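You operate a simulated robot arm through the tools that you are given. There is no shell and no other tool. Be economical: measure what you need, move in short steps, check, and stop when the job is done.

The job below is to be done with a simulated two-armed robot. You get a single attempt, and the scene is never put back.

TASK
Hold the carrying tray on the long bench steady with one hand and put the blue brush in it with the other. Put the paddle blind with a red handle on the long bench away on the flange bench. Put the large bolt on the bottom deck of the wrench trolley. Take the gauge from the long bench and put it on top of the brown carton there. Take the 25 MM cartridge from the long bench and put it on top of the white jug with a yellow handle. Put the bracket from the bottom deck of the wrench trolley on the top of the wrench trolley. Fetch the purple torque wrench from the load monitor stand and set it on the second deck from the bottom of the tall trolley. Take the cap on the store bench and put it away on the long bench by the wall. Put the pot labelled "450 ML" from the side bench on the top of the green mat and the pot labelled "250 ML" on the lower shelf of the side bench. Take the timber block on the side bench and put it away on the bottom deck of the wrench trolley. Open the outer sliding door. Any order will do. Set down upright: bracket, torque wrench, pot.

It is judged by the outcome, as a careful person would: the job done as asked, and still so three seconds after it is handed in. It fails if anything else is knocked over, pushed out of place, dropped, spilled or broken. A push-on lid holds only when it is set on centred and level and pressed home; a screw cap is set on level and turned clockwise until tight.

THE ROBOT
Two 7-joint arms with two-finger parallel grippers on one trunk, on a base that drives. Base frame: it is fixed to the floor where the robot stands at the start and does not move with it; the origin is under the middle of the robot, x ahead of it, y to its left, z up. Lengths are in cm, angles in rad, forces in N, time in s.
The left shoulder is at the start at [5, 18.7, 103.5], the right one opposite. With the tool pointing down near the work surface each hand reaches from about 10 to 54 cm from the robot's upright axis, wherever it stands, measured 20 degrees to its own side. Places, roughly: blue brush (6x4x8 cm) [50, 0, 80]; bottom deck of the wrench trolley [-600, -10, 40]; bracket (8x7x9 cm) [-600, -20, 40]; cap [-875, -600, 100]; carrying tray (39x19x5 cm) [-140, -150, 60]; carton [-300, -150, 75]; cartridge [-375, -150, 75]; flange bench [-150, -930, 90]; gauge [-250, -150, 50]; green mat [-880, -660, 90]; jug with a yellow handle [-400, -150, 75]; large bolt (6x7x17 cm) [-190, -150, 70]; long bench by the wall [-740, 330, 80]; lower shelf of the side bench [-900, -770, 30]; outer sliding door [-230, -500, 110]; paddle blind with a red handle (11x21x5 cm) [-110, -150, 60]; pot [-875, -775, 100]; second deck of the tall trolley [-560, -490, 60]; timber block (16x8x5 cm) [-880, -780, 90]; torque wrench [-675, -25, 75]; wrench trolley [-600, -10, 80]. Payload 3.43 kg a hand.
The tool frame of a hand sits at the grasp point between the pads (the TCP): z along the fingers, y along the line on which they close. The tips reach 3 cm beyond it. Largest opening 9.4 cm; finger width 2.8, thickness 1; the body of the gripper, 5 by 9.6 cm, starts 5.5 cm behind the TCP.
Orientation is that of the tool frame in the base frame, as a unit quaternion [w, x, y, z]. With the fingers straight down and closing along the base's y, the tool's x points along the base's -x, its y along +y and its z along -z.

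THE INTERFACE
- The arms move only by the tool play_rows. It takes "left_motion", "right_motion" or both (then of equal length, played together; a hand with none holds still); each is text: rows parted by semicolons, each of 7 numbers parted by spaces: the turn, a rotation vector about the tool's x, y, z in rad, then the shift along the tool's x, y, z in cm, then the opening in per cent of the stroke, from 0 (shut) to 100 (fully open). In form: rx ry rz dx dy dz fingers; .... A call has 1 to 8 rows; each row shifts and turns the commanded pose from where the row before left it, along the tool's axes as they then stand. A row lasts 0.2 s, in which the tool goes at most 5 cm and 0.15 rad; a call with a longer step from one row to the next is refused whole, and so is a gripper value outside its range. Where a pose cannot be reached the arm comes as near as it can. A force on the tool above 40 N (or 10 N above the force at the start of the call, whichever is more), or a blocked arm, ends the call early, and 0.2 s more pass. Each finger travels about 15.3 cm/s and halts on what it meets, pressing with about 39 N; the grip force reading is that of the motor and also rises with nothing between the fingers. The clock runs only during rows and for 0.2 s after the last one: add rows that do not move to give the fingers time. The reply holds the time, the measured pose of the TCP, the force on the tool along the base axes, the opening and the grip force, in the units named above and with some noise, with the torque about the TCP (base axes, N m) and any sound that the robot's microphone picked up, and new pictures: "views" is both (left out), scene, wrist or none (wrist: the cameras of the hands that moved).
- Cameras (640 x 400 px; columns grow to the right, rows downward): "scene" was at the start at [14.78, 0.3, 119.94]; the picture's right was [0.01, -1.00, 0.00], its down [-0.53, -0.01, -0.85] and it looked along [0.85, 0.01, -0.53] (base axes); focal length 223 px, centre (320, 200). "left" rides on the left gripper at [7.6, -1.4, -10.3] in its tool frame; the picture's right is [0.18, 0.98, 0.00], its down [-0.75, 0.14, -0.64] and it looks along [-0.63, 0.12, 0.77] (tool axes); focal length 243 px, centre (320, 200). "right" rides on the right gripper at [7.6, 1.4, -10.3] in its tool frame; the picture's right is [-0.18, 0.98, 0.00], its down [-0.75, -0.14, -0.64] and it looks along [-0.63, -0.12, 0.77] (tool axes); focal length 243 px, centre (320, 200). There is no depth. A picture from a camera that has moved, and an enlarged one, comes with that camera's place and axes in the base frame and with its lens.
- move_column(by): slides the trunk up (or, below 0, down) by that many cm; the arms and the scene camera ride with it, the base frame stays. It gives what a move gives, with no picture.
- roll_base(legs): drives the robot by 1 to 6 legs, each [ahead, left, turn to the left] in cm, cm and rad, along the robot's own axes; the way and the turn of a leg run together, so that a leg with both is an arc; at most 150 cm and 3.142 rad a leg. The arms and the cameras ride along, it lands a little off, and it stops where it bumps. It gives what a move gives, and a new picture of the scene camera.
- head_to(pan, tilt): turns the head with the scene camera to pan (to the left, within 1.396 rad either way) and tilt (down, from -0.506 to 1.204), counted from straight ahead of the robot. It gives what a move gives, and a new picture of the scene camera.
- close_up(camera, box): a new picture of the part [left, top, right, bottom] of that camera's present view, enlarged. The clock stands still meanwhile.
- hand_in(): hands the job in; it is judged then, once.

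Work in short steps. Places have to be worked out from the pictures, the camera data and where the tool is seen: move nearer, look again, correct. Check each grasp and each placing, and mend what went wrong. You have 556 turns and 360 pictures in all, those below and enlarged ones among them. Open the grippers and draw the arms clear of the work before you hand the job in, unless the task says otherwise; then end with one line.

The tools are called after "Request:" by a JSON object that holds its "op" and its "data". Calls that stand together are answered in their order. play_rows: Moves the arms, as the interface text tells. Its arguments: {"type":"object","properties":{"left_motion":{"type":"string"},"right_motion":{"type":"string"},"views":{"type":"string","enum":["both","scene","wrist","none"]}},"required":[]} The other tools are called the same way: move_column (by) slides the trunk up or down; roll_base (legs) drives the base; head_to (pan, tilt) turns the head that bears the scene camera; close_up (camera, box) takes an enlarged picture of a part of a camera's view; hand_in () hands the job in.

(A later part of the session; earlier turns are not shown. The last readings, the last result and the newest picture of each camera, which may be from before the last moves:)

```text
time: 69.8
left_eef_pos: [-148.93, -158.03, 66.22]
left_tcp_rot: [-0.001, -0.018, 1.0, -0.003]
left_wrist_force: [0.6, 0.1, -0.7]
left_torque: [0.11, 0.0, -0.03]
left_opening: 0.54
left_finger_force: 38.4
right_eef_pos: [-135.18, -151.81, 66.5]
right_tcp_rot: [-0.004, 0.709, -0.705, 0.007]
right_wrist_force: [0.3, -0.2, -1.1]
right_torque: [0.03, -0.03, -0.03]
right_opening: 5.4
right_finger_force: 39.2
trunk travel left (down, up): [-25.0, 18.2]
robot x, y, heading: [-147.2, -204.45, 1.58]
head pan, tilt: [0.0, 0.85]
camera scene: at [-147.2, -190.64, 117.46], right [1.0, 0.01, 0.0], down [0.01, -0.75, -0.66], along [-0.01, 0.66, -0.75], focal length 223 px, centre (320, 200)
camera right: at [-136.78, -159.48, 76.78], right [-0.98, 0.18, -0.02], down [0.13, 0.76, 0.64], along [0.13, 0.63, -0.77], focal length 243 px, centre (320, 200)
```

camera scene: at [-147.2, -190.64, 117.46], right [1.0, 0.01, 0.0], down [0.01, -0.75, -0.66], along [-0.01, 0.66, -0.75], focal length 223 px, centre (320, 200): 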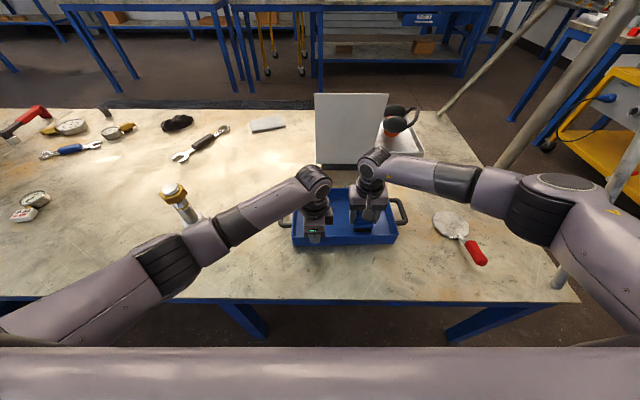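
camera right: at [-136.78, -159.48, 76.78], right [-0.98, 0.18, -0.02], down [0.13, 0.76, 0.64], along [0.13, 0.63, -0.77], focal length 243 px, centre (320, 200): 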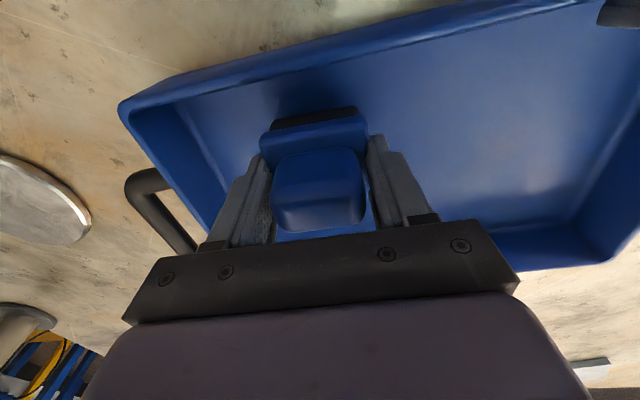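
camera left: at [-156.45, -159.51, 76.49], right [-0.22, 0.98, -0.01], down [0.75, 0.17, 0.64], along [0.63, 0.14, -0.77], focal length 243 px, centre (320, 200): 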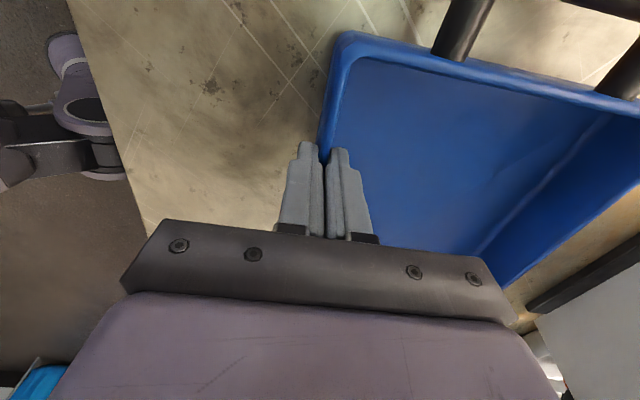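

Still free; continue downward stepwise with the contact stop as guard.

Request:
{"op": "play_rows", "data": {"right_motion": "0 0 0 0 0 0.4 0;0 0 0 0 0 0.3 0;0 0 0 0 0 0 0", "views": "none"}}

Request:
{"op": "play_rows", "data": {"right_motion": "0 0 0 0 0 0.3 0;0 0 0 0 0 0.3 0;0 0 0 0 0 0 0", "views": "none"}}

Request:
{"op": "play_rows", "data": {"right_motion": "0 0 0 0 0 0.3 0;0 0 0 0 0 0.2 0;0 0 0 0 0 0 0", "views": "wrist"}}

```text
time: 70.6
left_eef_pos: [-148.9, -157.95, 66.35]
left_tcp_rot: [-0.001, -0.018, 1.0, -0.003]
left_wrist_force: [0.5, 0.1, -0.1]
left_torque: [0.16, -0.01, -0.01]
left_opening: 0.57
left_finger_force: 39.1
right_eef_pos: [-135.13, -151.81, 65.79]
right_tcp_rot: [-0.005, 0.709, -0.705, 0.007]
right_wrist_force: [0.3, -0.9, -1.5]
right_torque: [0.0, 0.0, -0.01]
right_opening: 5.39
right_finger_force: 39.0
trunk travel left (down, up): [-25.0, 18.2]
robot x, y, heading: [-146.96, -204.39, 1.585]
head pan, tilt: [0.0, 0.85]
```

```text
time: 71.4
left_eef_pos: [-149.12, -157.93, 66.31]
left_tcp_rot: [-0.001, -0.018, 1.0, -0.001]
left_wrist_force: [3.2, 8.0, -15.5]
left_torque: [0.32, -0.23, 0.25]
left_opening: 0.58
left_finger_force: 38.9
right_eef_pos: [-135.16, -151.77, 65.65]
right_tcp_rot: [-0.005, 0.709, -0.705, 0.004]
right_wrist_force: [3.0, -7.7, 36.7]
right_torque: [-0.42, 0.14, 0.08]
right_opening: 5.44
right_finger_force: 38.7
trunk travel left (down, up): [-25.0, 18.2]
robot x, y, heading: [-146.92, -204.66, 1.583]
head pan, tilt: [0.0, 0.85]
```

```text
time: 72.2
left_eef_pos: [-149.02, -157.92, 66.37]
left_tcp_rot: [-0.001, -0.018, 1.0, -0.003]
left_wrist_force: [4.4, 7.1, -18.5]
left_torque: [0.26, 0.35, 0.31]
left_opening: 0.58
left_finger_force: 38.9
right_eef_pos: [-135.13, -151.72, 64.95]
right_tcp_rot: [-0.006, 0.709, -0.705, 0.003]
right_wrist_force: [1.7, -5.7, 37.1]
right_torque: [-0.09, 0.37, 0.05]
right_opening: 5.41
right_finger_force: 38.4
trunk travel left (down, up): [-25.0, 18.2]
robot x, y, heading: [-146.82, -204.75, 1.583]
head pan, tilt: [0.0, 0.85]
camera right: at [-136.83, -159.4, 75.34], right [-0.98, 0.18, -0.01], down [0.13, 0.75, 0.65], along [0.12, 0.64, -0.76], focal length 243 px, centre (320, 200)
```

right: 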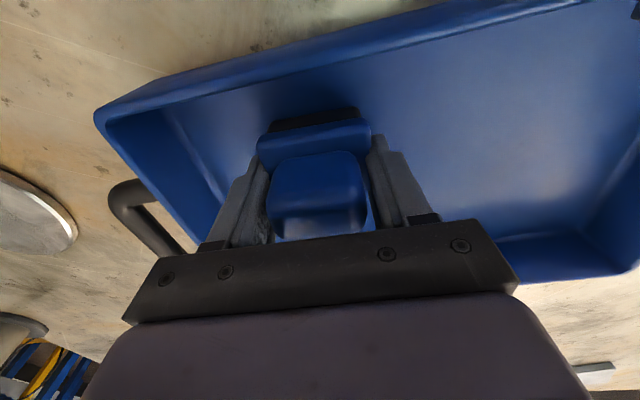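

Contact reached (floor about z=59). Ease up slightly, open and withdraw upward.

Request:
{"op": "play_rows", "data": {"right_motion": "0 0 0 0 0 -0.4 0;0 0 0 0 0 0 75;0 0 0 0 0 0 90;0 0 0 0 0 -4 90;0 0 0 0 0 -5 90;0 0 0 0 0 -5 90;0 0 0 0 0 -5 90;0 0 0 0 -3 -4 90", "views": "both"}}

```text
time: 74.0
left_eef_pos: [-149.1, -157.91, 66.42]
left_tcp_rot: [0.0, -0.017, 1.0, -0.002]
left_wrist_force: [-0.7, -1.3, -0.5]
left_torque: [0.18, -0.64, -0.11]
left_opening: 0.55
left_finger_force: 38.4
right_eef_pos: [-132.42, -151.86, 88.15]
right_tcp_rot: [-0.004, 0.709, -0.705, 0.007]
right_wrist_force: [-0.9, 0.2, -0.3]
right_torque: [-0.03, -0.02, -0.03]
right_opening: 8.48
right_finger_force: 0.1
trunk travel left (down, up): [-25.0, 18.2]
robot x, y, heading: [-146.8, -204.67, 1.582]
head pan, tilt: [0.0, 0.85]
camera scene: at [-147.21, -190.67, 117.46], right [1.0, 0.01, 0.0], down [0.01, -0.75, -0.66], along [-0.01, 0.66, -0.75], focal length 223 px, centre (320, 200)
camera right: at [-134.11, -159.53, 98.42], right [-0.98, 0.18, -0.02], down [0.13, 0.76, 0.64], along [0.13, 0.63, -0.77], focal length 243 px, centre (320, 200)
```

scene: 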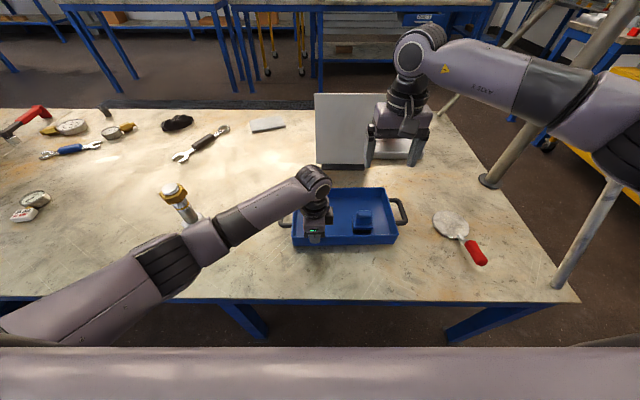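
right: 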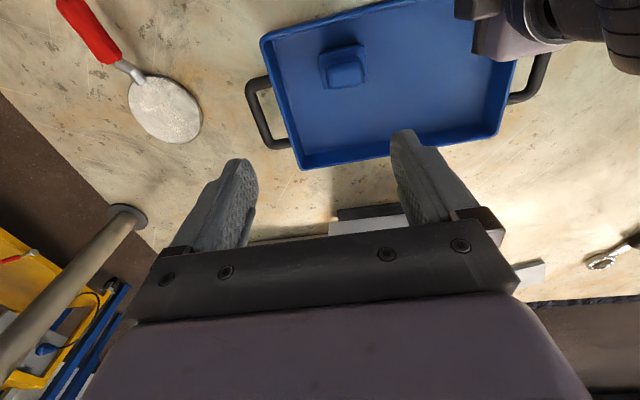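

Brush is upright in the tray. Release the rim and raise the left hand.

Request:
{"op": "play_rows", "data": {"left_motion": "0 0 0 0 0 0 50;0 0 0 0 0 0 60;0 0 0 0 0 -3 60;0 0 0 0 0 -5 60;0 0 0 0 0 -5 60;0 0 0 0 0 -5 60;0 0 0 0 0 -5 100", "views": "scene"}}

Request:
{"op": "close_up", "data": {"camera": "scene", "box": [100, 150, 420, 270]}}

```text
time: 75.6
left_eef_pos: [-148.94, -157.85, 89.28]
left_tcp_rot: [-0.002, -0.019, 1.0, -0.002]
left_wrist_force: [-0.7, 0.0, 0.9]
left_torque: [-0.01, -0.02, 0.0]
left_opening: 9.42
left_finger_force: 0.0
right_eef_pos: [-132.41, -151.8, 87.99]
right_tcp_rot: [-0.004, 0.709, -0.705, 0.007]
right_wrist_force: [0.1, -0.6, -0.3]
right_torque: [0.01, 0.01, 0.04]
right_opening: 8.46
right_finger_force: 0.1
trunk travel left (down, up): [-25.0, 18.2]
robot x, y, heading: [-147.12, -204.7, 1.582]
head pan, tilt: [0.0, 0.85]
camera scene: at [-147.19, -190.67, 117.46], right [1.0, 0.01, 0.0], down [0.01, -0.75, -0.66], along [-0.01, 0.66, -0.75], focal length 223 px, centre (320, 200)
```

scene: 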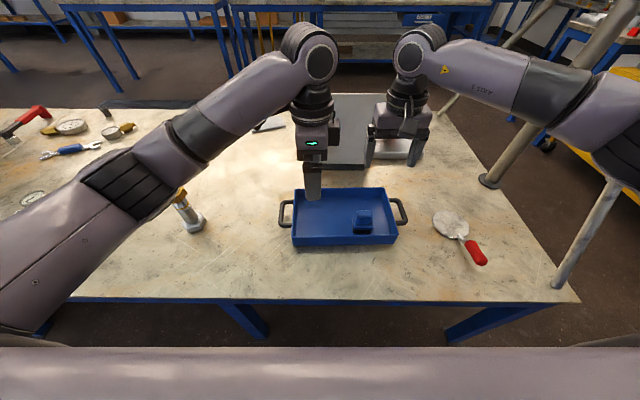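

```text
2.00 times, centred on (260, 210) of scene
camera zoom: at [-147.19, -190.67, 117.46], right [1.0, 0.01, 0.0], down [0.01, -0.75, -0.66], along [-0.01, 0.66, -0.75], focal length 447 px, centre (440, 180)
```

zoom: 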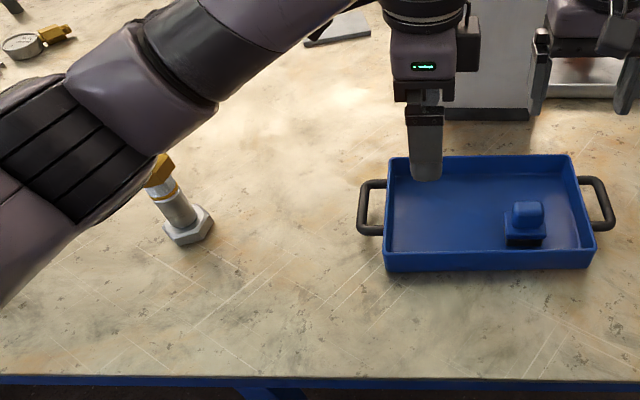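

Both objects look right. Next, the bolt (head down, nut near its top ~z 71–76) will be gripped from the side, since it must go onto a covered deck; first I unwind the left wrist while pulling it back.

Request:
{"op": "play_rows", "data": {"left_motion": "0 0 -0.1428 0 -1 0 100;0 0 -0.1428 0 -1 0 100;0 0 -0.1428 0 -1 0 100;0 0 -0.1428 0 -1 0 100;0 0 -0.1428 0 0 0 100;0 0 -0.1428 0 0 0 100;0 0 -0.1428 0 0 0 100;0 0 -0.1428 0 0 0 100", "views": "none"}}

Request:
{"op": "play_rows", "data": {"left_motion": "0 0 -0.1428 0 0 0 100;0 0 -0.1428 0 0 0 100;0 0 -0.1228 0 0 0 100;0 0 0 3 0 0 100;0 0 0 3 0 0 100", "views": "none"}}

Request:
{"op": "roll_base", "data": {"legs": [[-10, 0, 0], [0, 22, 0]]}}

```text
time: 77.4
left_eef_pos: [-148.01, -161.62, 89.43]
left_tcp_rot: [-0.003, -0.557, 0.831, -0.001]
left_wrist_force: [0.5, 0.5, -0.5]
left_torque: [0.03, 0.0, 0.03]
left_opening: 9.38
left_finger_force: 0.1
right_eef_pos: [-132.41, -151.83, 88.06]
right_tcp_rot: [-0.005, 0.709, -0.706, 0.006]
right_wrist_force: [0.3, 0.0, 0.3]
right_torque: [-0.01, 0.02, -0.01]
right_opening: 8.46
right_finger_force: 0.0
trunk travel left (down, up): [-25.0, 18.2]
robot x, y, heading: [-146.98, -204.5, 1.584]
head pan, tilt: [0.0, 0.85]
```

```text
time: 78.6
left_eef_pos: [-147.91, -167.74, 89.48]
left_tcp_rot: [0.002, 0.713, -0.701, 0.001]
left_wrist_force: [1.0, 0.9, 0.1]
left_torque: [0.0, 0.01, 0.0]
left_opening: 9.38
left_finger_force: 0.0
right_eef_pos: [-132.45, -151.84, 88.05]
right_tcp_rot: [-0.004, 0.709, -0.705, 0.007]
right_wrist_force: [0.2, 0.4, 0.1]
right_torque: [0.0, 0.03, 0.01]
right_opening: 8.47
right_finger_force: 0.1
trunk travel left (down, up): [-25.0, 18.2]
robot x, y, heading: [-146.73, -204.64, 1.585]
head pan, tilt: [0.0, 0.85]
```

```text
time: 81.0
left_eef_pos: [-169.92, -177.8, 89.5]
left_tcp_rot: [0.003, 0.713, -0.701, 0.001]
left_wrist_force: [0.3, -0.1, 0.3]
left_torque: [0.02, 0.03, 0.01]
left_opening: 9.38
left_finger_force: 0.1
right_eef_pos: [-154.38, -162.09, 88.04]
right_tcp_rot: [-0.005, 0.709, -0.705, 0.007]
right_wrist_force: [-0.1, -0.4, 0.2]
right_torque: [0.04, 0.0, 0.03]
right_opening: 8.44
right_finger_force: 0.1
trunk travel left (down, up): [-25.0, 18.2]
robot x, y, heading: [-168.65, -214.85, 1.582]
head pan, tilt: [0.0, 0.85]
camera scene: at [-169.2, -200.85, 117.47], right [1.0, 0.01, 0.0], down [0.01, -0.75, -0.66], along [-0.01, 0.66, -0.75], focal length 223 px, centre (320, 200)
```

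scene: 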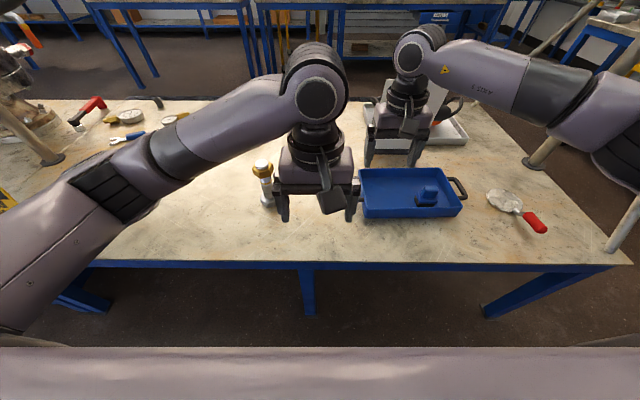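

I'll pitch the left hand forward about 70° while shifting it left in line with the bolt (bolt at about (-187, -151)).

Request:
{"op": "play_rows", "data": {"left_motion": "0 -0.15 0 0 2.1 0 100;0 -0.15 0 0 2.1 0 100;0 -0.15 0 0 2.1 0 100;0 -0.15 0 0 2.1 0 100;0 -0.15 0 0 2.1 0 100;0 -0.15 0 0 2.1 0 100;0 -0.15 0 0 2.1 0 100;0 -0.15 0 0 2.1 0 100", "views": "both"}}

```text
time: 82.8
left_eef_pos: [-184.36, -174.46, 88.41]
left_tcp_rot: [-0.394, 0.589, -0.58, -0.402]
left_wrist_force: [-0.1, -0.1, -0.7]
left_torque: [-0.01, 0.01, 0.03]
left_opening: 9.42
left_finger_force: 0.0
left hand out of reach, approached as far as the arm can: row 6, 7, 8
right_eef_pos: [-154.52, -162.0, 88.03]
right_tcp_rot: [-0.004, 0.709, -0.706, 0.007]
right_wrist_force: [0.4, -0.1, -0.7]
right_torque: [0.02, 0.01, 0.01]
right_opening: 8.47
right_finger_force: 0.2
trunk travel left (down, up): [-25.0, 18.2]
robot x, y, heading: [-169.14, -214.97, 1.585]
head pan, tilt: [0.0, 0.85]
camera scene: at [-169.2, -200.86, 117.47], right [1.0, 0.01, 0.0], down [0.01, -0.75, -0.66], along [-0.01, 0.66, -0.75], focal length 223 px, centre (320, 200)
camera left: at [-182.76, -186.77, 85.0], right [-0.98, -0.08, -0.17], down [-0.13, -0.32, 0.94], along [-0.13, 0.94, 0.31], focal length 243 px, centre (320, 200)
```

scene: 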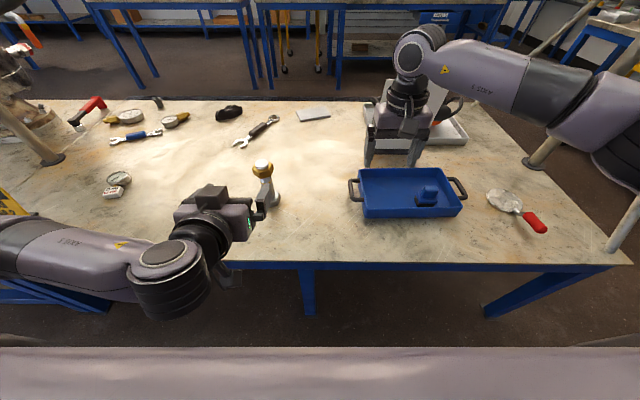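
left: 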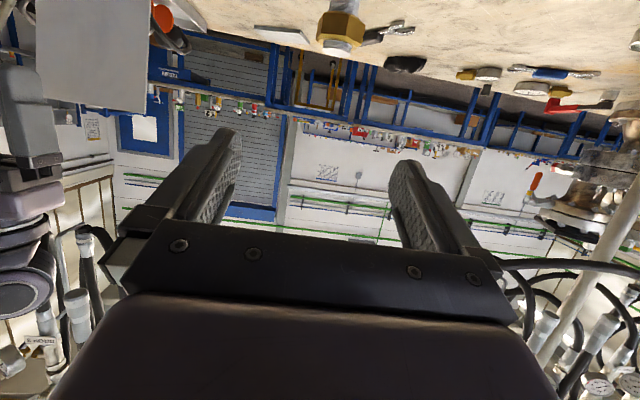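

Pitch is nearly achieved. Lower to shank height (z≈67) and advance part-way toward the bolt.

Request:
{"op": "play_rows", "data": {"left_motion": "0 0 0 4.1 0 1.6 100;0 0 0 4.1 0 1.6 100;0 0 0 4.1 0 1.6 100;0 0 0 4.1 0 1.6 100;0 0 0 4.1 0 1.6 100;0 0 0 -1.45 0 3.73 100;0 0 0 -1.45 0 3.73 100;0 0 0 0 0 0 100", "views": "both"}}

```text
time: 84.6
left_eef_pos: [-184.37, -166.57, 66.32]
left_tcp_rot: [-0.393, 0.589, -0.58, -0.402]
left_wrist_force: [-0.1, 0.6, 1.1]
left_torque: [0.01, -0.01, 0.01]
left_opening: 9.42
left_finger_force: 0.1
right_eef_pos: [-154.38, -162.04, 88.17]
right_tcp_rot: [-0.004, 0.709, -0.705, 0.007]
right_wrist_force: [-0.9, 0.1, 0.0]
right_torque: [-0.01, -0.01, -0.02]
right_opening: 8.48
right_finger_force: 0.1
trunk travel left (down, up): [-25.0, 18.2]
robot x, y, heading: [-168.94, -214.87, 1.581]
head pan, tilt: [0.0, 0.85]
camera scene: at [-169.18, -200.85, 117.46], right [1.0, 0.01, 0.0], down [0.01, -0.75, -0.66], along [-0.01, 0.66, -0.75], focal length 223 px, centre (320, 200)
camera left: at [-182.8, -178.89, 62.95], right [-0.98, -0.08, -0.17], down [-0.13, -0.32, 0.94], along [-0.13, 0.94, 0.3], focal length 243 px, centre (320, 200)
```

scene: 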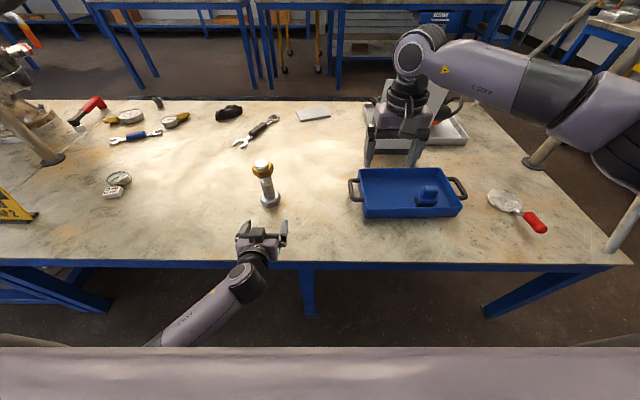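
left: 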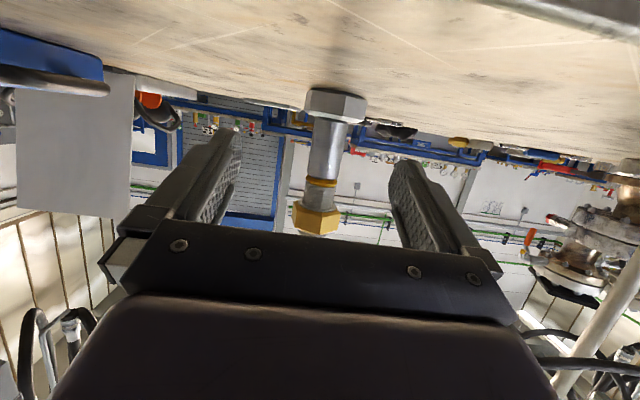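

The bolt's shank is centred in height; it's 2.2 cm further left. Advance 15.5 cm with that correction.

Request:
{"op": "play_rows", "data": {"left_motion": "0 0 0 -1.4 1.1 3.62 100;0 0 0 -1.4 1.1 3.62 100;0 0 0 -1.4 0 3.62 100;0 0 0 -1.3 0 3.3 100;0 0 0 0 0 0 100", "views": "both"}}

```text
time: 85.8
left_eef_pos: [-186.87, -151.56, 66.46]
left_tcp_rot: [-0.395, 0.588, -0.582, -0.4]
left_wrist_force: [0.1, 0.0, 0.4]
left_torque: [0.0, -0.01, 0.02]
left_opening: 9.37
left_finger_force: 0.0
right_eef_pos: [-154.34, -162.09, 88.16]
right_tcp_rot: [-0.004, 0.709, -0.705, 0.006]
right_wrist_force: [0.8, 0.2, 1.2]
right_torque: [0.0, 0.0, -0.02]
right_opening: 8.46
right_finger_force: 0.1
trunk travel left (down, up): [-25.0, 18.2]
robot x, y, heading: [-168.8, -214.67, 1.584]
head pan, tilt: [0.0, 0.85]
camera scene: at [-169.18, -200.85, 117.46], right [1.0, 0.01, 0.0], down [0.01, -0.75, -0.66], along [-0.01, 0.66, -0.75], focal length 223 px, centre (320, 200)
camera left: at [-185.22, -163.71, 62.92], right [-0.98, -0.08, -0.17], down [-0.13, -0.32, 0.94], along [-0.13, 0.94, 0.3], focal length 243 px, centre (320, 200)
```

scene: 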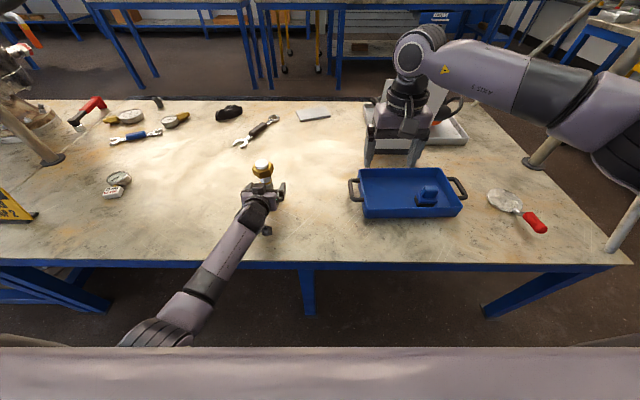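
left: 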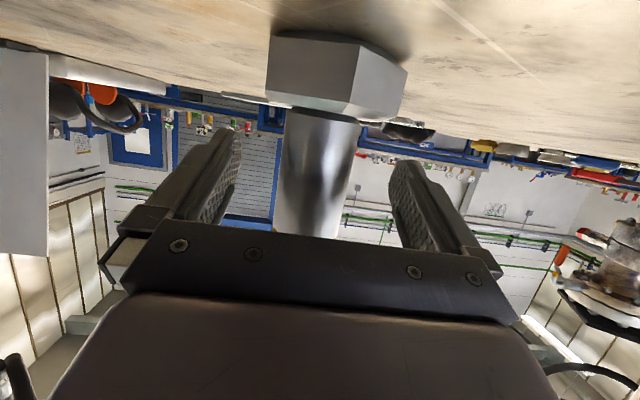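

The shank is centred between the pads at the right depth. Close and lift.

Request:
{"op": "play_rows", "data": {"left_motion": "0 0 0 0 0 0 30;0 0 0 0 0 0 0;0 0 0 0 0 0 0;0 0 0 0 0 0 0;0 0 0 -1.9 0 -0.72 0;0 0 0 -3.7 0 -1.45 0;0 0 0 -3.7 0 -1.45 0", "views": "both"}}

```text
time: 87.4
left_eef_pos: [-186.85, -151.21, 76.05]
left_tcp_rot: [-0.392, 0.59, -0.582, -0.4]
left_wrist_force: [0.5, -0.5, -11.8]
left_torque: [-0.02, 0.04, 0.0]
left_opening: 4.11
left_finger_force: 39.3
right_eef_pos: [-154.42, -161.9, 87.99]
right_tcp_rot: [-0.003, 0.709, -0.706, 0.007]
right_wrist_force: [0.1, 0.0, 0.4]
right_torque: [0.02, 0.0, -0.02]
right_opening: 8.47
right_finger_force: 0.0
trunk travel left (down, up): [-25.0, 18.2]
robot x, y, heading: [-169.55, -214.97, 1.58]
head pan, tilt: [0.0, 0.85]
camera scene: at [-169.2, -200.78, 117.45], right [1.0, 0.01, 0.0], down [0.01, -0.75, -0.66], along [-0.01, 0.66, -0.75], focal length 223 px, centre (320, 200)
camera left: at [-185.23, -163.66, 72.73], right [-0.98, -0.08, -0.17], down [-0.13, -0.32, 0.94], along [-0.13, 0.94, 0.3], focal length 243 px, centre (320, 200)
```

scene: 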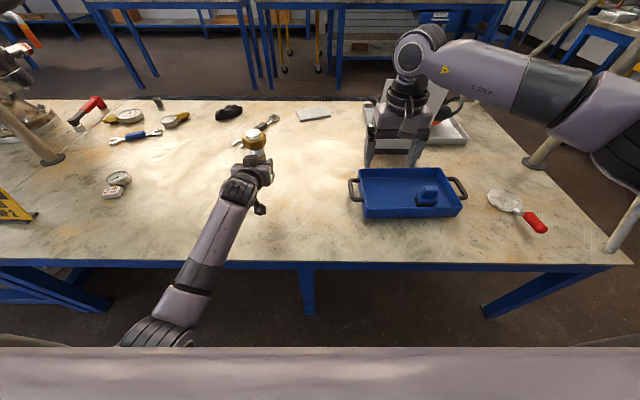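
left: 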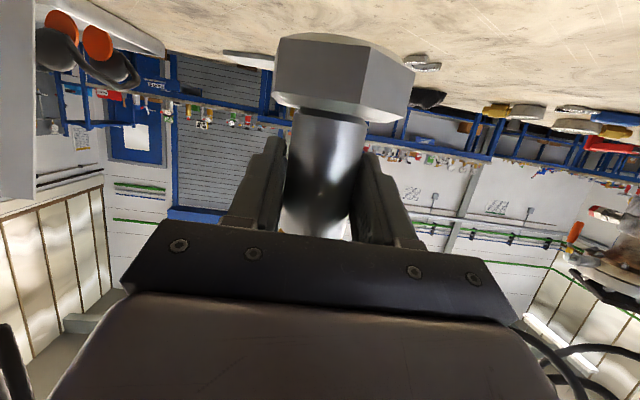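

Bolt is held upright. Raise and tuck it back, then back off and head left along the bench toward the gauge.

Request:
{"op": "play_rows", "data": {"left_motion": "0 0 0 -3.1 0 -1.2 0;0 0 0 -3.1 0 -1.2 0;0 0 0 -3.1 0 -1.2 0;0 0 0 1.4 0 -3.7 0;0 0 0 1.4 0 -3.7 0;0 0 0 1.4 0 -3.7 0", "views": "none"}}

Request:
{"op": "roll_base", "data": {"legs": [[-20, 0, 0], [0, 80, 0]]}}

```text
time: 88.8
left_eef_pos: [-186.74, -163.04, 86.18]
left_tcp_rot: [-0.393, 0.59, -0.581, -0.401]
left_wrist_force: [0.1, -0.3, -10.6]
left_torque: [-0.05, -0.02, 0.02]
left_opening: 4.1
left_finger_force: 39.0
right_eef_pos: [-154.44, -161.98, 88.04]
right_tcp_rot: [-0.005, 0.709, -0.706, 0.006]
right_wrist_force: [0.6, 0.0, -0.6]
right_torque: [0.0, -0.02, -0.01]
right_opening: 8.47
right_finger_force: 0.1
trunk travel left (down, up): [-25.0, 18.2]
robot x, y, heading: [-168.81, -214.97, 1.583]
head pan, tilt: [0.0, 0.85]
```

```text
time: 94.3
left_eef_pos: [-266.28, -184.49, 86.33]
left_tcp_rot: [-0.392, 0.592, -0.579, -0.402]
left_wrist_force: [0.0, 0.4, -10.1]
left_torque: [-0.06, 0.0, -0.02]
left_opening: 4.09
left_finger_force: 38.7
right_eef_pos: [-234.0, -183.1, 87.94]
right_tcp_rot: [-0.004, 0.712, -0.703, 0.007]
right_wrist_force: [0.0, -0.4, -0.4]
right_torque: [0.03, 0.03, 0.04]
right_opening: 8.49
right_finger_force: 0.1
trunk travel left (down, up): [-25.0, 18.2]
robot x, y, heading: [-248.55, -235.78, 1.59]
head pan, tilt: [0.0, 0.85]
camera scene: at [-248.6, -221.97, 117.45], right [1.0, 0.02, 0.0], down [0.01, -0.75, -0.66], along [-0.01, 0.66, -0.75], focal length 223 px, centre (320, 200)
```

scene: 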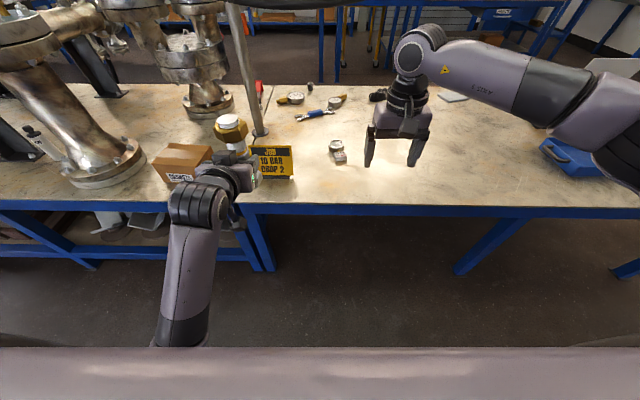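

Carton and gauge are both in view; zoom on them.

Request:
{"op": "close_up", "data": {"camera": "scene", "box": [140, 80, 380, 230]}}

```text
2.67 times, centred on (260, 155) of scene
camera zoom: at [-248.6, -221.97, 117.45], right [1.0, 0.02, 0.0], down [0.01, -0.75, -0.66], along [-0.01, 0.66, -0.75], focal length 596 px, centre (480, 320)
```

zoom: 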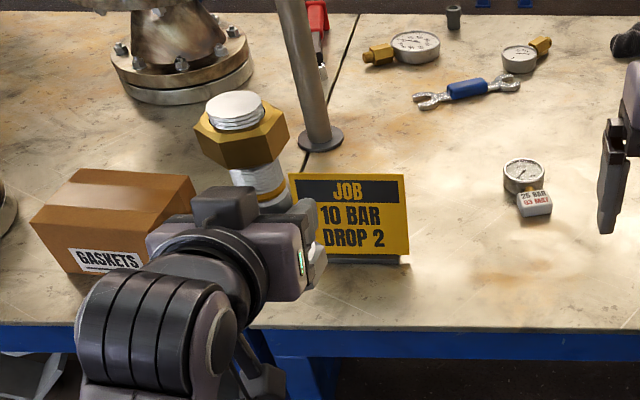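

The gauge (dial with a "25 BAR" tag) is at about (-242,-144), and the GASKETS carton near (-296,-160) with the pump just left of it. With the bolt occupying the left hand that corner is cramped, so I'll deliver the bolt to the wrench trolley first. Turn to face along the aisle.

Request:
{"op": "roll_base", "data": {"legs": [[-20, 0, 0], [0, 0, 1.55]]}}

Request:
{"op": "head_to", "data": {"pan": -0.4, "tilt": 0.35}}

```text
time: 99.7
left_eef_pos: [-299.55, -273.17, 86.26]
left_tcp_rot: [0.005, 0.828, 0.005, -0.561]
left_wrist_force: [-0.1, 0.0, -9.0]
left_torque: [-0.03, -0.07, -0.05]
left_opening: 4.09
left_finger_force: 39.0
right_eef_pos: [-300.45, -240.81, 87.94]
right_tcp_rot: [-0.008, 1.0, 0.0, 0.003]
right_wrist_force: [-0.4, 0.5, 0.8]
right_torque: [-0.04, -0.01, 0.0]
right_opening: 8.47
right_finger_force: 0.1
trunk travel left (down, up): [-25.0, 18.2]
robot x, y, heading: [-247.57, -255.29, -3.131]
head pan, tilt: [0.0, 0.85]
camera scene: at [-261.68, -255.67, 117.45], right [-0.01, 1.0, 0.0], down [0.75, 0.01, -0.66], along [-0.66, 0.0, -0.75], focal length 223 px, centre (320, 200)
```

scene: 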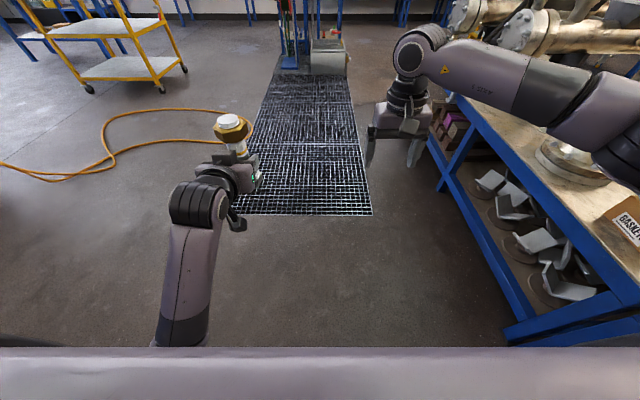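

```text
time: 100.6
left_eef_pos: [-299.49, -273.19, 86.24]
left_tcp_rot: [0.004, 0.828, 0.004, -0.561]
left_wrist_force: [-0.1, 0.4, -10.2]
left_torque: [0.02, -0.06, -0.04]
left_opening: 4.09
left_finger_force: 38.8
right_eef_pos: [-300.64, -240.85, 87.93]
right_tcp_rot: [-0.007, 1.0, 0.0, 0.003]
right_wrist_force: [-0.2, -0.1, -0.7]
right_torque: [-0.02, 0.01, -0.01]
right_opening: 8.46
right_finger_force: 0.1
trunk travel left (down, up): [-25.0, 18.2]
robot x, y, heading: [-247.91, -255.81, -3.137]
head pan, tilt: [-0.4, 0.351]
camera scene: at [-262.47, -252.06, 121.81], right [0.38, 0.92, 0.0], down [0.32, -0.13, -0.94], along [-0.87, 0.36, -0.35], focal length 223 px, centre (320, 200)
```

scene: 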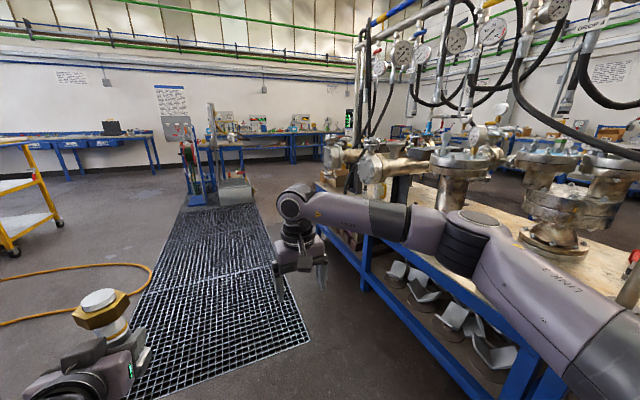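

The aisle along the bench is open. Drive forward about 190 cm, keeping between bench and hose.

Request:
{"op": "roll_base", "data": {"legs": [[0, 15, 0], [110, 0, 0], [90, 0, 0]]}}

```text
time: 111.5
left_eef_pos: [-498.73, -288.71, 86.23]
left_tcp_rot: [0.003, 0.828, 0.003, -0.561]
left_wrist_force: [1.2, 0.1, -10.7]
left_torque: [-0.01, -0.1, -0.02]
left_opening: 4.09
left_finger_force: 39.1
right_eef_pos: [-499.48, -256.38, 87.97]
right_tcp_rot: [-0.008, 1.0, -0.002, 0.002]
right_wrist_force: [0.7, -0.2, -0.4]
right_torque: [-0.03, -0.03, 0.0]
right_opening: 8.5
right_finger_force: 0.0
trunk travel left (down, up): [-25.0, 18.2]
robot x, y, heading: [-446.84, -271.45, -3.139]
head pan, tilt: [-0.4, 0.351]
camera scene: at [-461.47, -267.73, 121.81], right [0.39, 0.92, 0.0], down [0.32, -0.13, -0.94], along [-0.87, 0.36, -0.34], focal length 223 px, centre (320, 200)
```

scene: 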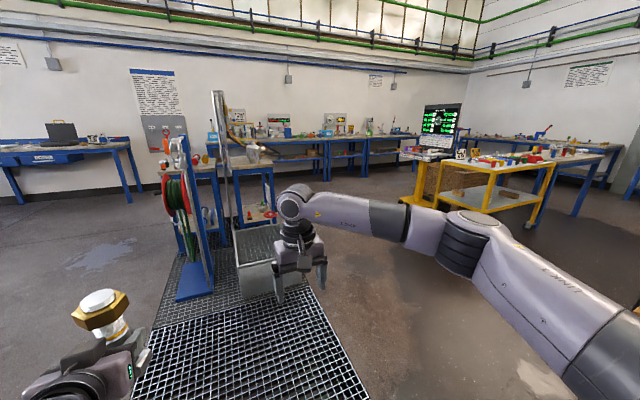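

I see the load monitor screen and the yellow trolley to the right. Turn to face +y, slide left and go ahead toward them.

Request:
{"op": "roll_base", "data": {"legs": [[0, 0, -1.57], [0, 65, 0], [110, 0, 0]]}}

Request:
{"op": "head_to", "data": {"pan": 0.3, "tilt": 0.45}}

```text
time: 124.2
left_eef_pos: [-528.68, -108.92, 86.24]
left_tcp_rot: [-0.394, 0.588, -0.583, -0.399]
left_wrist_force: [-0.5, -0.4, -10.9]
left_torque: [-0.08, -0.02, -0.02]
left_opening: 4.09
left_finger_force: 38.5
right_eef_pos: [-496.44, -107.99, 87.9]
right_tcp_rot: [0.003, -0.706, 0.708, -0.008]
right_wrist_force: [0.9, -0.2, -0.5]
right_torque: [0.02, 0.02, -0.04]
right_opening: 8.45
right_finger_force: 0.0
trunk travel left (down, up): [-25.0, 18.2]
robot x, y, heading: [-511.18, -160.47, 1.578]
head pan, tilt: [-0.4, 0.351]
camera scene: at [-507.87, -145.96, 121.81], right [0.92, -0.39, 0.0], down [-0.13, -0.32, -0.94], along [0.36, 0.87, -0.34], focal length 223 px, centre (320, 200)
```

scene: 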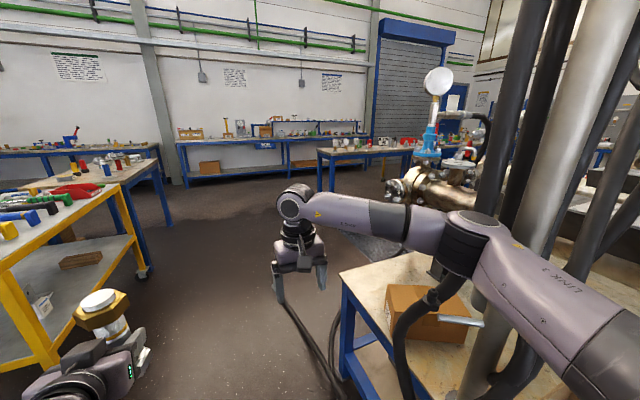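

```text
time: 125.3
left_eef_pos: [-528.68, -108.92, 86.17]
left_tcp_rot: [-0.394, 0.588, -0.584, -0.398]
left_wrist_force: [-0.6, 0.3, -10.1]
left_torque: [-0.08, -0.02, 0.0]
left_opening: 4.1
left_finger_force: 38.4
right_eef_pos: [-496.34, -108.19, 88.08]
right_tcp_rot: [0.003, -0.706, 0.708, -0.007]
right_wrist_force: [-0.3, -0.3, 0.6]
right_torque: [0.04, 0.02, 0.04]
right_opening: 8.46
right_finger_force: 0.0
trunk travel left (down, up): [-25.0, 18.2]
robot x, y, heading: [-511.45, -160.9, 1.567]
head pan, tilt: [0.3, 0.45]
camera scene: at [-514.2, -145.79, 120.89], right [0.95, 0.3, 0.0], down [0.13, -0.42, -0.9], along [-0.27, 0.86, -0.44], focal length 223 px, centre (320, 200)
```

scene: 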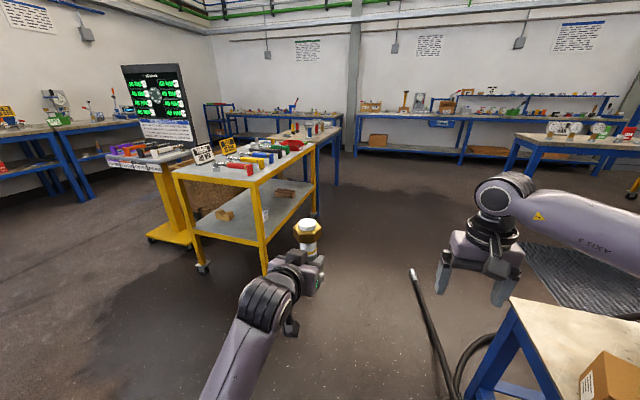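

The yellow trolley has two decks (bottom ≈z 24). Zoom on it for the bracket and free space.

Request:
{"op": "close_up", "data": {"camera": "scene", "box": [100, 50, 340, 290]}}

```text
1.67 times, centred on (220, 170) of scene
camera zoom: at [-514.2, -145.79, 120.89], right [0.95, 0.3, 0.0], down [0.13, -0.42, -0.9], along [-0.27, 0.86, -0.44], focal length 372 px, centre (487, 250)
```

zoom: 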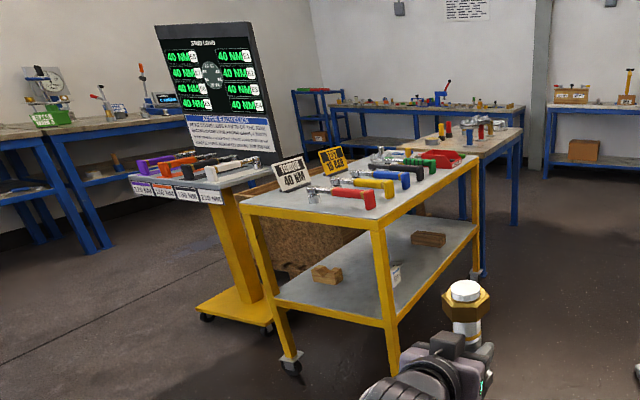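

The deck's long side faces +x and a small white bracket stands near its front. I'll turn to face -x and slide along to face the trolley's side.

Request:
{"op": "roll_base", "data": {"legs": [[0, 15, 0], [0, 0, 1.57], [-4, 0, 0], [0, -100, 0]]}}

Request:
{"op": "head_to", "data": {"pan": -0.2, "tilt": 0.6}}

```text
time: 135.8
left_eef_pos: [-575.27, -79.03, 86.16]
left_tcp_rot: [0.007, 0.829, 0.008, -0.56]
left_wrist_force: [-0.2, 0.6, -10.2]
left_torque: [0.03, -0.07, -0.02]
left_opening: 4.1
left_finger_force: 39.6
right_eef_pos: [-576.54, -46.8, 87.96]
right_tcp_rot: [-0.007, 1.0, 0.004, 0.003]
right_wrist_force: [-0.3, 0.2, -0.2]
right_torque: [-0.01, -0.04, -0.03]
right_opening: 8.45
right_finger_force: 0.1
trunk travel left (down, up): [-25.0, 18.2]
robot x, y, heading: [-523.64, -61.16, -3.126]
head pan, tilt: [0.3, 0.45]
camera scene: at [-538.45, -63.96, 120.89], right [-0.31, 0.95, 0.0], down [0.41, 0.14, -0.9], along [-0.86, -0.28, -0.44], focal length 223 px, centre (320, 200)
```

scene: 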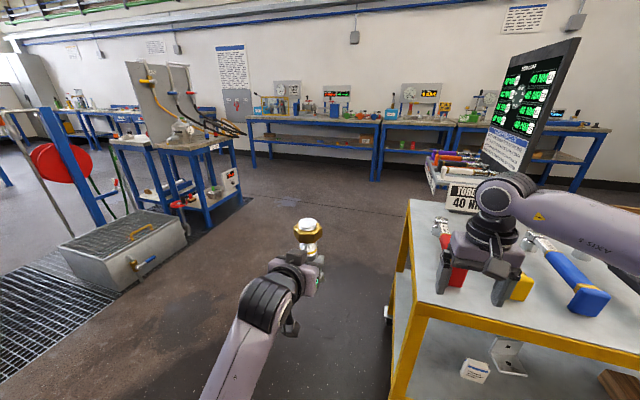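

```text
time: 136.7
left_eef_pos: [-575.25, -79.13, 86.21]
left_tcp_rot: [0.006, 0.828, 0.007, -0.56]
left_wrist_force: [-0.1, -0.7, -11.2]
left_torque: [0.0, -0.06, 0.0]
left_opening: 4.09
left_finger_force: 38.6
right_eef_pos: [-576.52, -46.75, 88.02]
right_tcp_rot: [-0.008, 1.0, 0.004, 0.003]
right_wrist_force: [0.2, 0.4, 1.1]
right_torque: [-0.02, 0.03, -0.01]
right_opening: 8.44
right_finger_force: 0.0
trunk travel left (down, up): [-25.0, 18.2]
robot x, y, heading: [-524.1, -61.16, -3.127]
head pan, tilt: [-0.201, 0.6]
camera scene: at [-538.39, -59.49, 119.54], right [0.18, 0.98, 0.0], down [0.56, -0.1, -0.82], along [-0.81, 0.15, -0.57], focal length 223 px, centre (320, 200)
```

scene: 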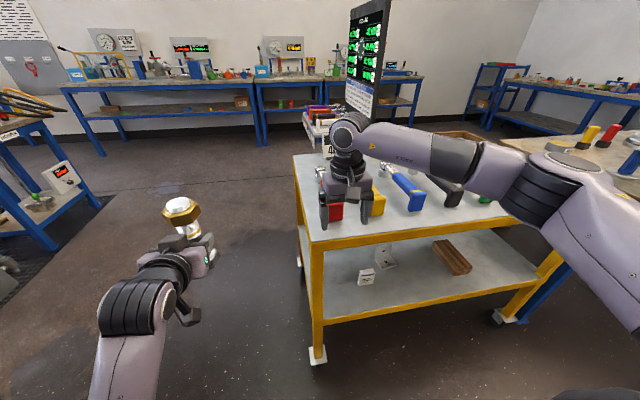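

The trolley side is at x≈-581, y -53..48; top ≈78, bottom deck ≈36. Zoom on the bracket, the card by it, and the top deck.

Request:
{"op": "close_up", "data": {"camera": "scene", "box": [280, 150, 520, 320]}}

```text
2.35 times, centred on (400, 235) of scene
camera zoom: at [-538.39, -59.49, 119.54], right [0.18, 0.98, 0.0], down [0.56, -0.1, -0.82], along [-0.81, 0.15, -0.57], focal length 526 px, centre (132, 118)
```

zoom: 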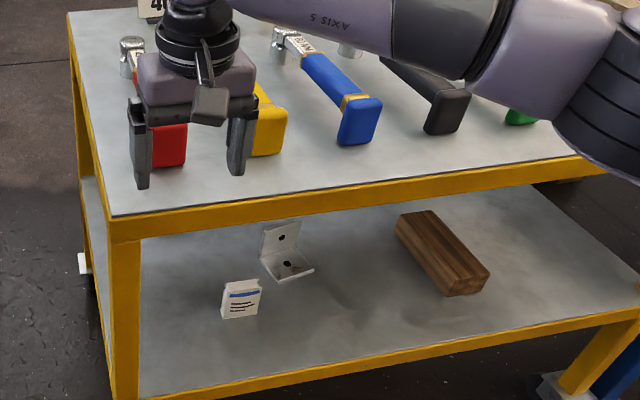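

The bracket is an L-plate facing us; the wrenches on top take y≈-46..5. I'll slide right to line the right hand up with the bracket, standing off a little.

Request:
{"op": "roll_base", "data": {"legs": [[-14, 0, 0], [0, -26, 0]]}}

Request:
{"op": "play_rows", "data": {"right_motion": "0 -0.15 0 0 0 0 100;0 -0.15 0 0 0 0 100;0 -0.15 0 0 0 0 100;0 -0.15 0 0 0 0 100;0 -0.15 0 0 0 0 100;0 -0.15 0 0 0 0 100;0 -0.15 0 0 0 0 100;0 -0.15 0 0 0 0 100", "views": "none"}}

Request:
{"op": "move_column", "data": {"by": -20}}

```text
time: 139.3
left_eef_pos: [-561.82, -58.13, 85.82]
left_tcp_rot: [0.002, 0.832, 0.003, -0.555]
left_wrist_force: [-0.2, -0.4, -10.4]
left_torque: [0.0, -0.07, -0.02]
left_opening: 4.07
left_finger_force: 39.1
right_eef_pos: [-563.02, -25.77, 88.02]
right_tcp_rot: [-0.008, 1.0, -0.003, 0.003]
right_wrist_force: [0.3, -0.8, -0.8]
right_torque: [-0.03, 0.0, -0.03]
right_opening: 8.45
right_finger_force: 0.2
trunk travel left (down, up): [-25.0, 18.2]
robot x, y, heading: [-510.24, -40.73, -3.136]
head pan, tilt: [-0.201, 0.6]
stopped in leg 2: the robot was blocked; the commanded pose is now the measured one
camera scene: at [-524.93, -38.94, 119.54], right [0.19, 0.98, 0.0], down [0.56, -0.11, -0.82], along [-0.81, 0.16, -0.57], focal length 223 px, centre (320, 200)
```

scene: 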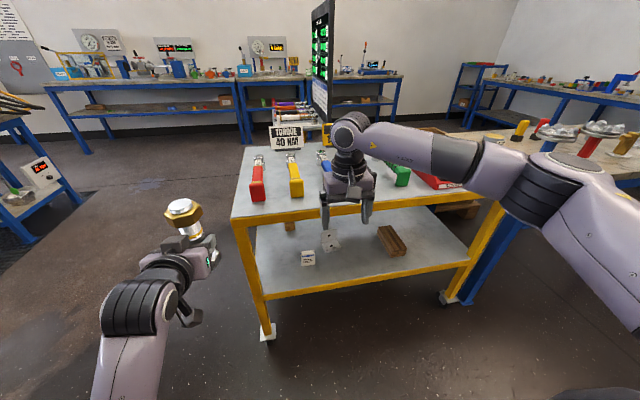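

```text
time: 141.1
left_eef_pos: [-561.96, -58.18, 86.17]
left_tcp_rot: [0.001, 0.829, 0.003, -0.559]
left_wrist_force: [0.3, -1.7, -11.0]
left_torque: [0.02, -0.09, -0.03]
left_opening: 4.07
left_finger_force: 38.8
right_eef_pos: [-562.85, -26.06, 88.26]
right_tcp_rot: [-0.004, 0.825, 0.001, -0.565]
right_wrist_force: [1.1, 3.4, -2.8]
right_torque: [-0.07, 0.26, 0.2]
right_opening: 9.42
right_finger_force: 0.1
trunk travel left (down, up): [-25.0, 18.2]
robot x, y, heading: [-510.36, -40.49, -3.135]
head pan, tilt: [-0.201, 0.6]
```

```text
time: 143.2
left_eef_pos: [-561.53, -57.57, 69.49]
left_tcp_rot: [0.014, 0.822, -0.004, -0.569]
left_wrist_force: [0.1, -1.0, -10.7]
left_torque: [-0.05, -0.08, 0.03]
left_opening: 4.07
left_finger_force: 38.8
right_eef_pos: [-562.19, -24.96, 70.45]
right_tcp_rot: [0.0, 0.822, -0.003, -0.569]
right_wrist_force: [0.1, 0.2, 0.3]
right_torque: [-0.01, -0.02, 0.01]
right_opening: 9.41
right_finger_force: 0.0
trunk travel left (down, up): [-5.0, 38.2]
robot x, y, heading: [-510.24, -40.75, -3.132]
head pan, tilt: [-0.201, 0.6]
```

The base was stopped early by something behind; I'll move forward 8 cm away from it and look.

Request:
{"op": "roll_base", "data": {"legs": [[8, 0, 0]]}}

Request:
{"op": "head_to", "data": {"pan": -1.39, "tilt": 0.8}}

```text
time: 144.3
left_eef_pos: [-569.38, -57.51, 69.54]
left_tcp_rot: [0.012, 0.822, -0.005, -0.57]
left_wrist_force: [0.1, -0.9, -11.0]
left_torque: [0.01, -0.1, 0.0]
left_opening: 4.08
left_finger_force: 38.5
right_eef_pos: [-570.28, -25.03, 70.5]
right_tcp_rot: [0.0, 0.823, -0.003, -0.569]
right_wrist_force: [-0.2, 0.2, -0.2]
right_torque: [-0.03, -0.03, 0.0]
right_opening: 9.38
right_finger_force: 0.1
trunk travel left (down, up): [-5.0, 38.2]
robot x, y, heading: [-518.55, -40.99, -3.138]
head pan, tilt: [-0.201, 0.6]
camera scene: at [-531.59, -37.69, 101.53], right [0.19, 0.98, -0.02], down [0.54, -0.12, -0.83], along [-0.82, 0.15, -0.55], focal length 223 px, centre (320, 200)
```

scene: 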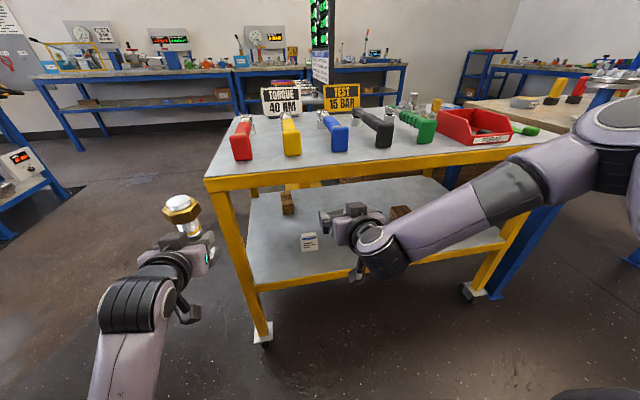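

```text
time: 145.7
left_eef_pos: [-569.52, -57.42, 69.48]
left_tcp_rot: [0.014, 0.822, -0.005, -0.569]
left_wrist_force: [-0.8, -0.2, -10.5]
left_torque: [0.0, -0.09, -0.01]
left_opening: 4.08
left_finger_force: 38.8
right_eef_pos: [-570.21, -24.87, 70.37]
right_tcp_rot: [0.001, 0.822, -0.003, -0.57]
right_wrist_force: [-0.2, 0.2, -0.5]
right_torque: [0.0, -0.02, 0.0]
right_opening: 9.39
right_finger_force: 0.0
trunk travel left (down, up): [-5.0, 38.2]
robot x, y, heading: [-518.24, -41.02, -3.13]
head pan, tilt: [-1.389, 0.799]
camera scene: at [-524.4, -31.39, 99.54], right [0.98, 0.19, -0.02], down [0.12, -0.72, -0.69], along [-0.14, 0.67, -0.73], focal length 223 px, centre (320, 200)
```

scene: 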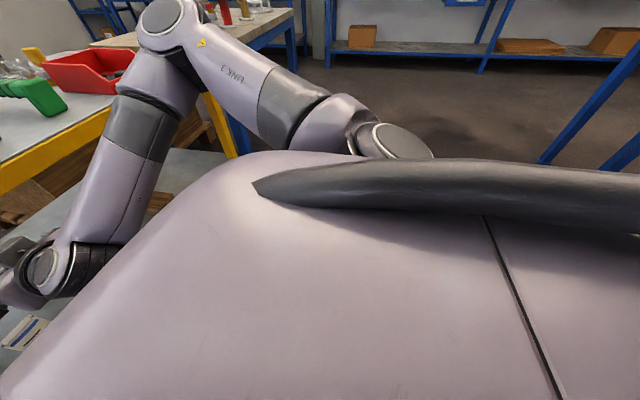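

The readings suggest the trunk dropped less than told and the body tipped about 0.02 rad, as if something bears on it. Raise a little to see.

Request:
{"op": "move_column", "data": {"by": 5}}

Request:
{"op": "head_to", "data": {"pan": 0.6, "tilt": 1.1}}

```text
time: 146.6
left_eef_pos: [-570.15, -58.27, 71.24]
left_tcp_rot: [0.006, 0.828, 0.0, -0.561]
left_wrist_force: [-0.1, 0.2, -9.6]
left_torque: [0.01, -0.08, 0.02]
left_opening: 4.09
left_finger_force: 38.4
right_eef_pos: [-570.89, -25.72, 72.92]
right_tcp_rot: [-0.007, 0.827, 0.002, -0.563]
right_wrist_force: [0.5, -0.4, -0.3]
right_torque: [0.05, 0.0, -0.01]
right_opening: 9.37
right_finger_force: 0.0
trunk travel left (down, up): [-10.0, 33.2]
robot x, y, heading: [-518.06, -40.65, -3.134]
head pan, tilt: [-1.389, 0.799]
```

```text
time: 148.6
left_eef_pos: [-569.98, -58.32, 71.53]
left_tcp_rot: [0.005, 0.828, -0.001, -0.561]
left_wrist_force: [0.4, 0.9, -10.4]
left_torque: [0.0, -0.1, 0.0]
left_opening: 4.07
left_finger_force: 38.4
right_eef_pos: [-570.94, -25.73, 73.06]
right_tcp_rot: [-0.007, 0.827, 0.003, -0.562]
right_wrist_force: [0.9, 0.2, -0.2]
right_torque: [-0.02, -0.01, 0.04]
right_opening: 9.4
right_finger_force: 0.0
trunk travel left (down, up): [-10.0, 33.2]
robot x, y, heading: [-518.46, -40.93, -3.132]
head pan, tilt: [0.6, 1.1]
camera scene: at [-529.32, -44.29, 100.68], right [-0.57, 0.82, 0.0], down [0.73, 0.51, -0.45], along [-0.37, -0.26, -0.89], focal length 223 px, centre (320, 200)
```

scene: 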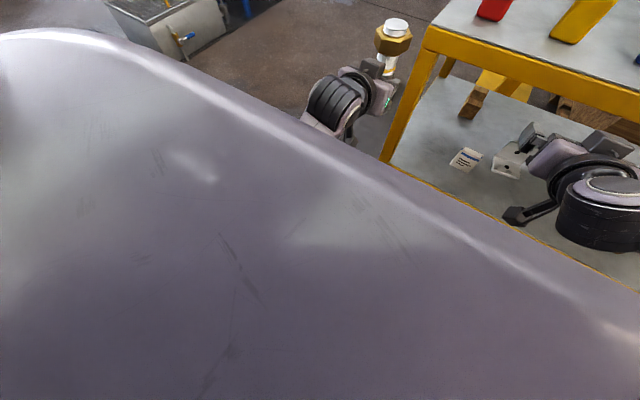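

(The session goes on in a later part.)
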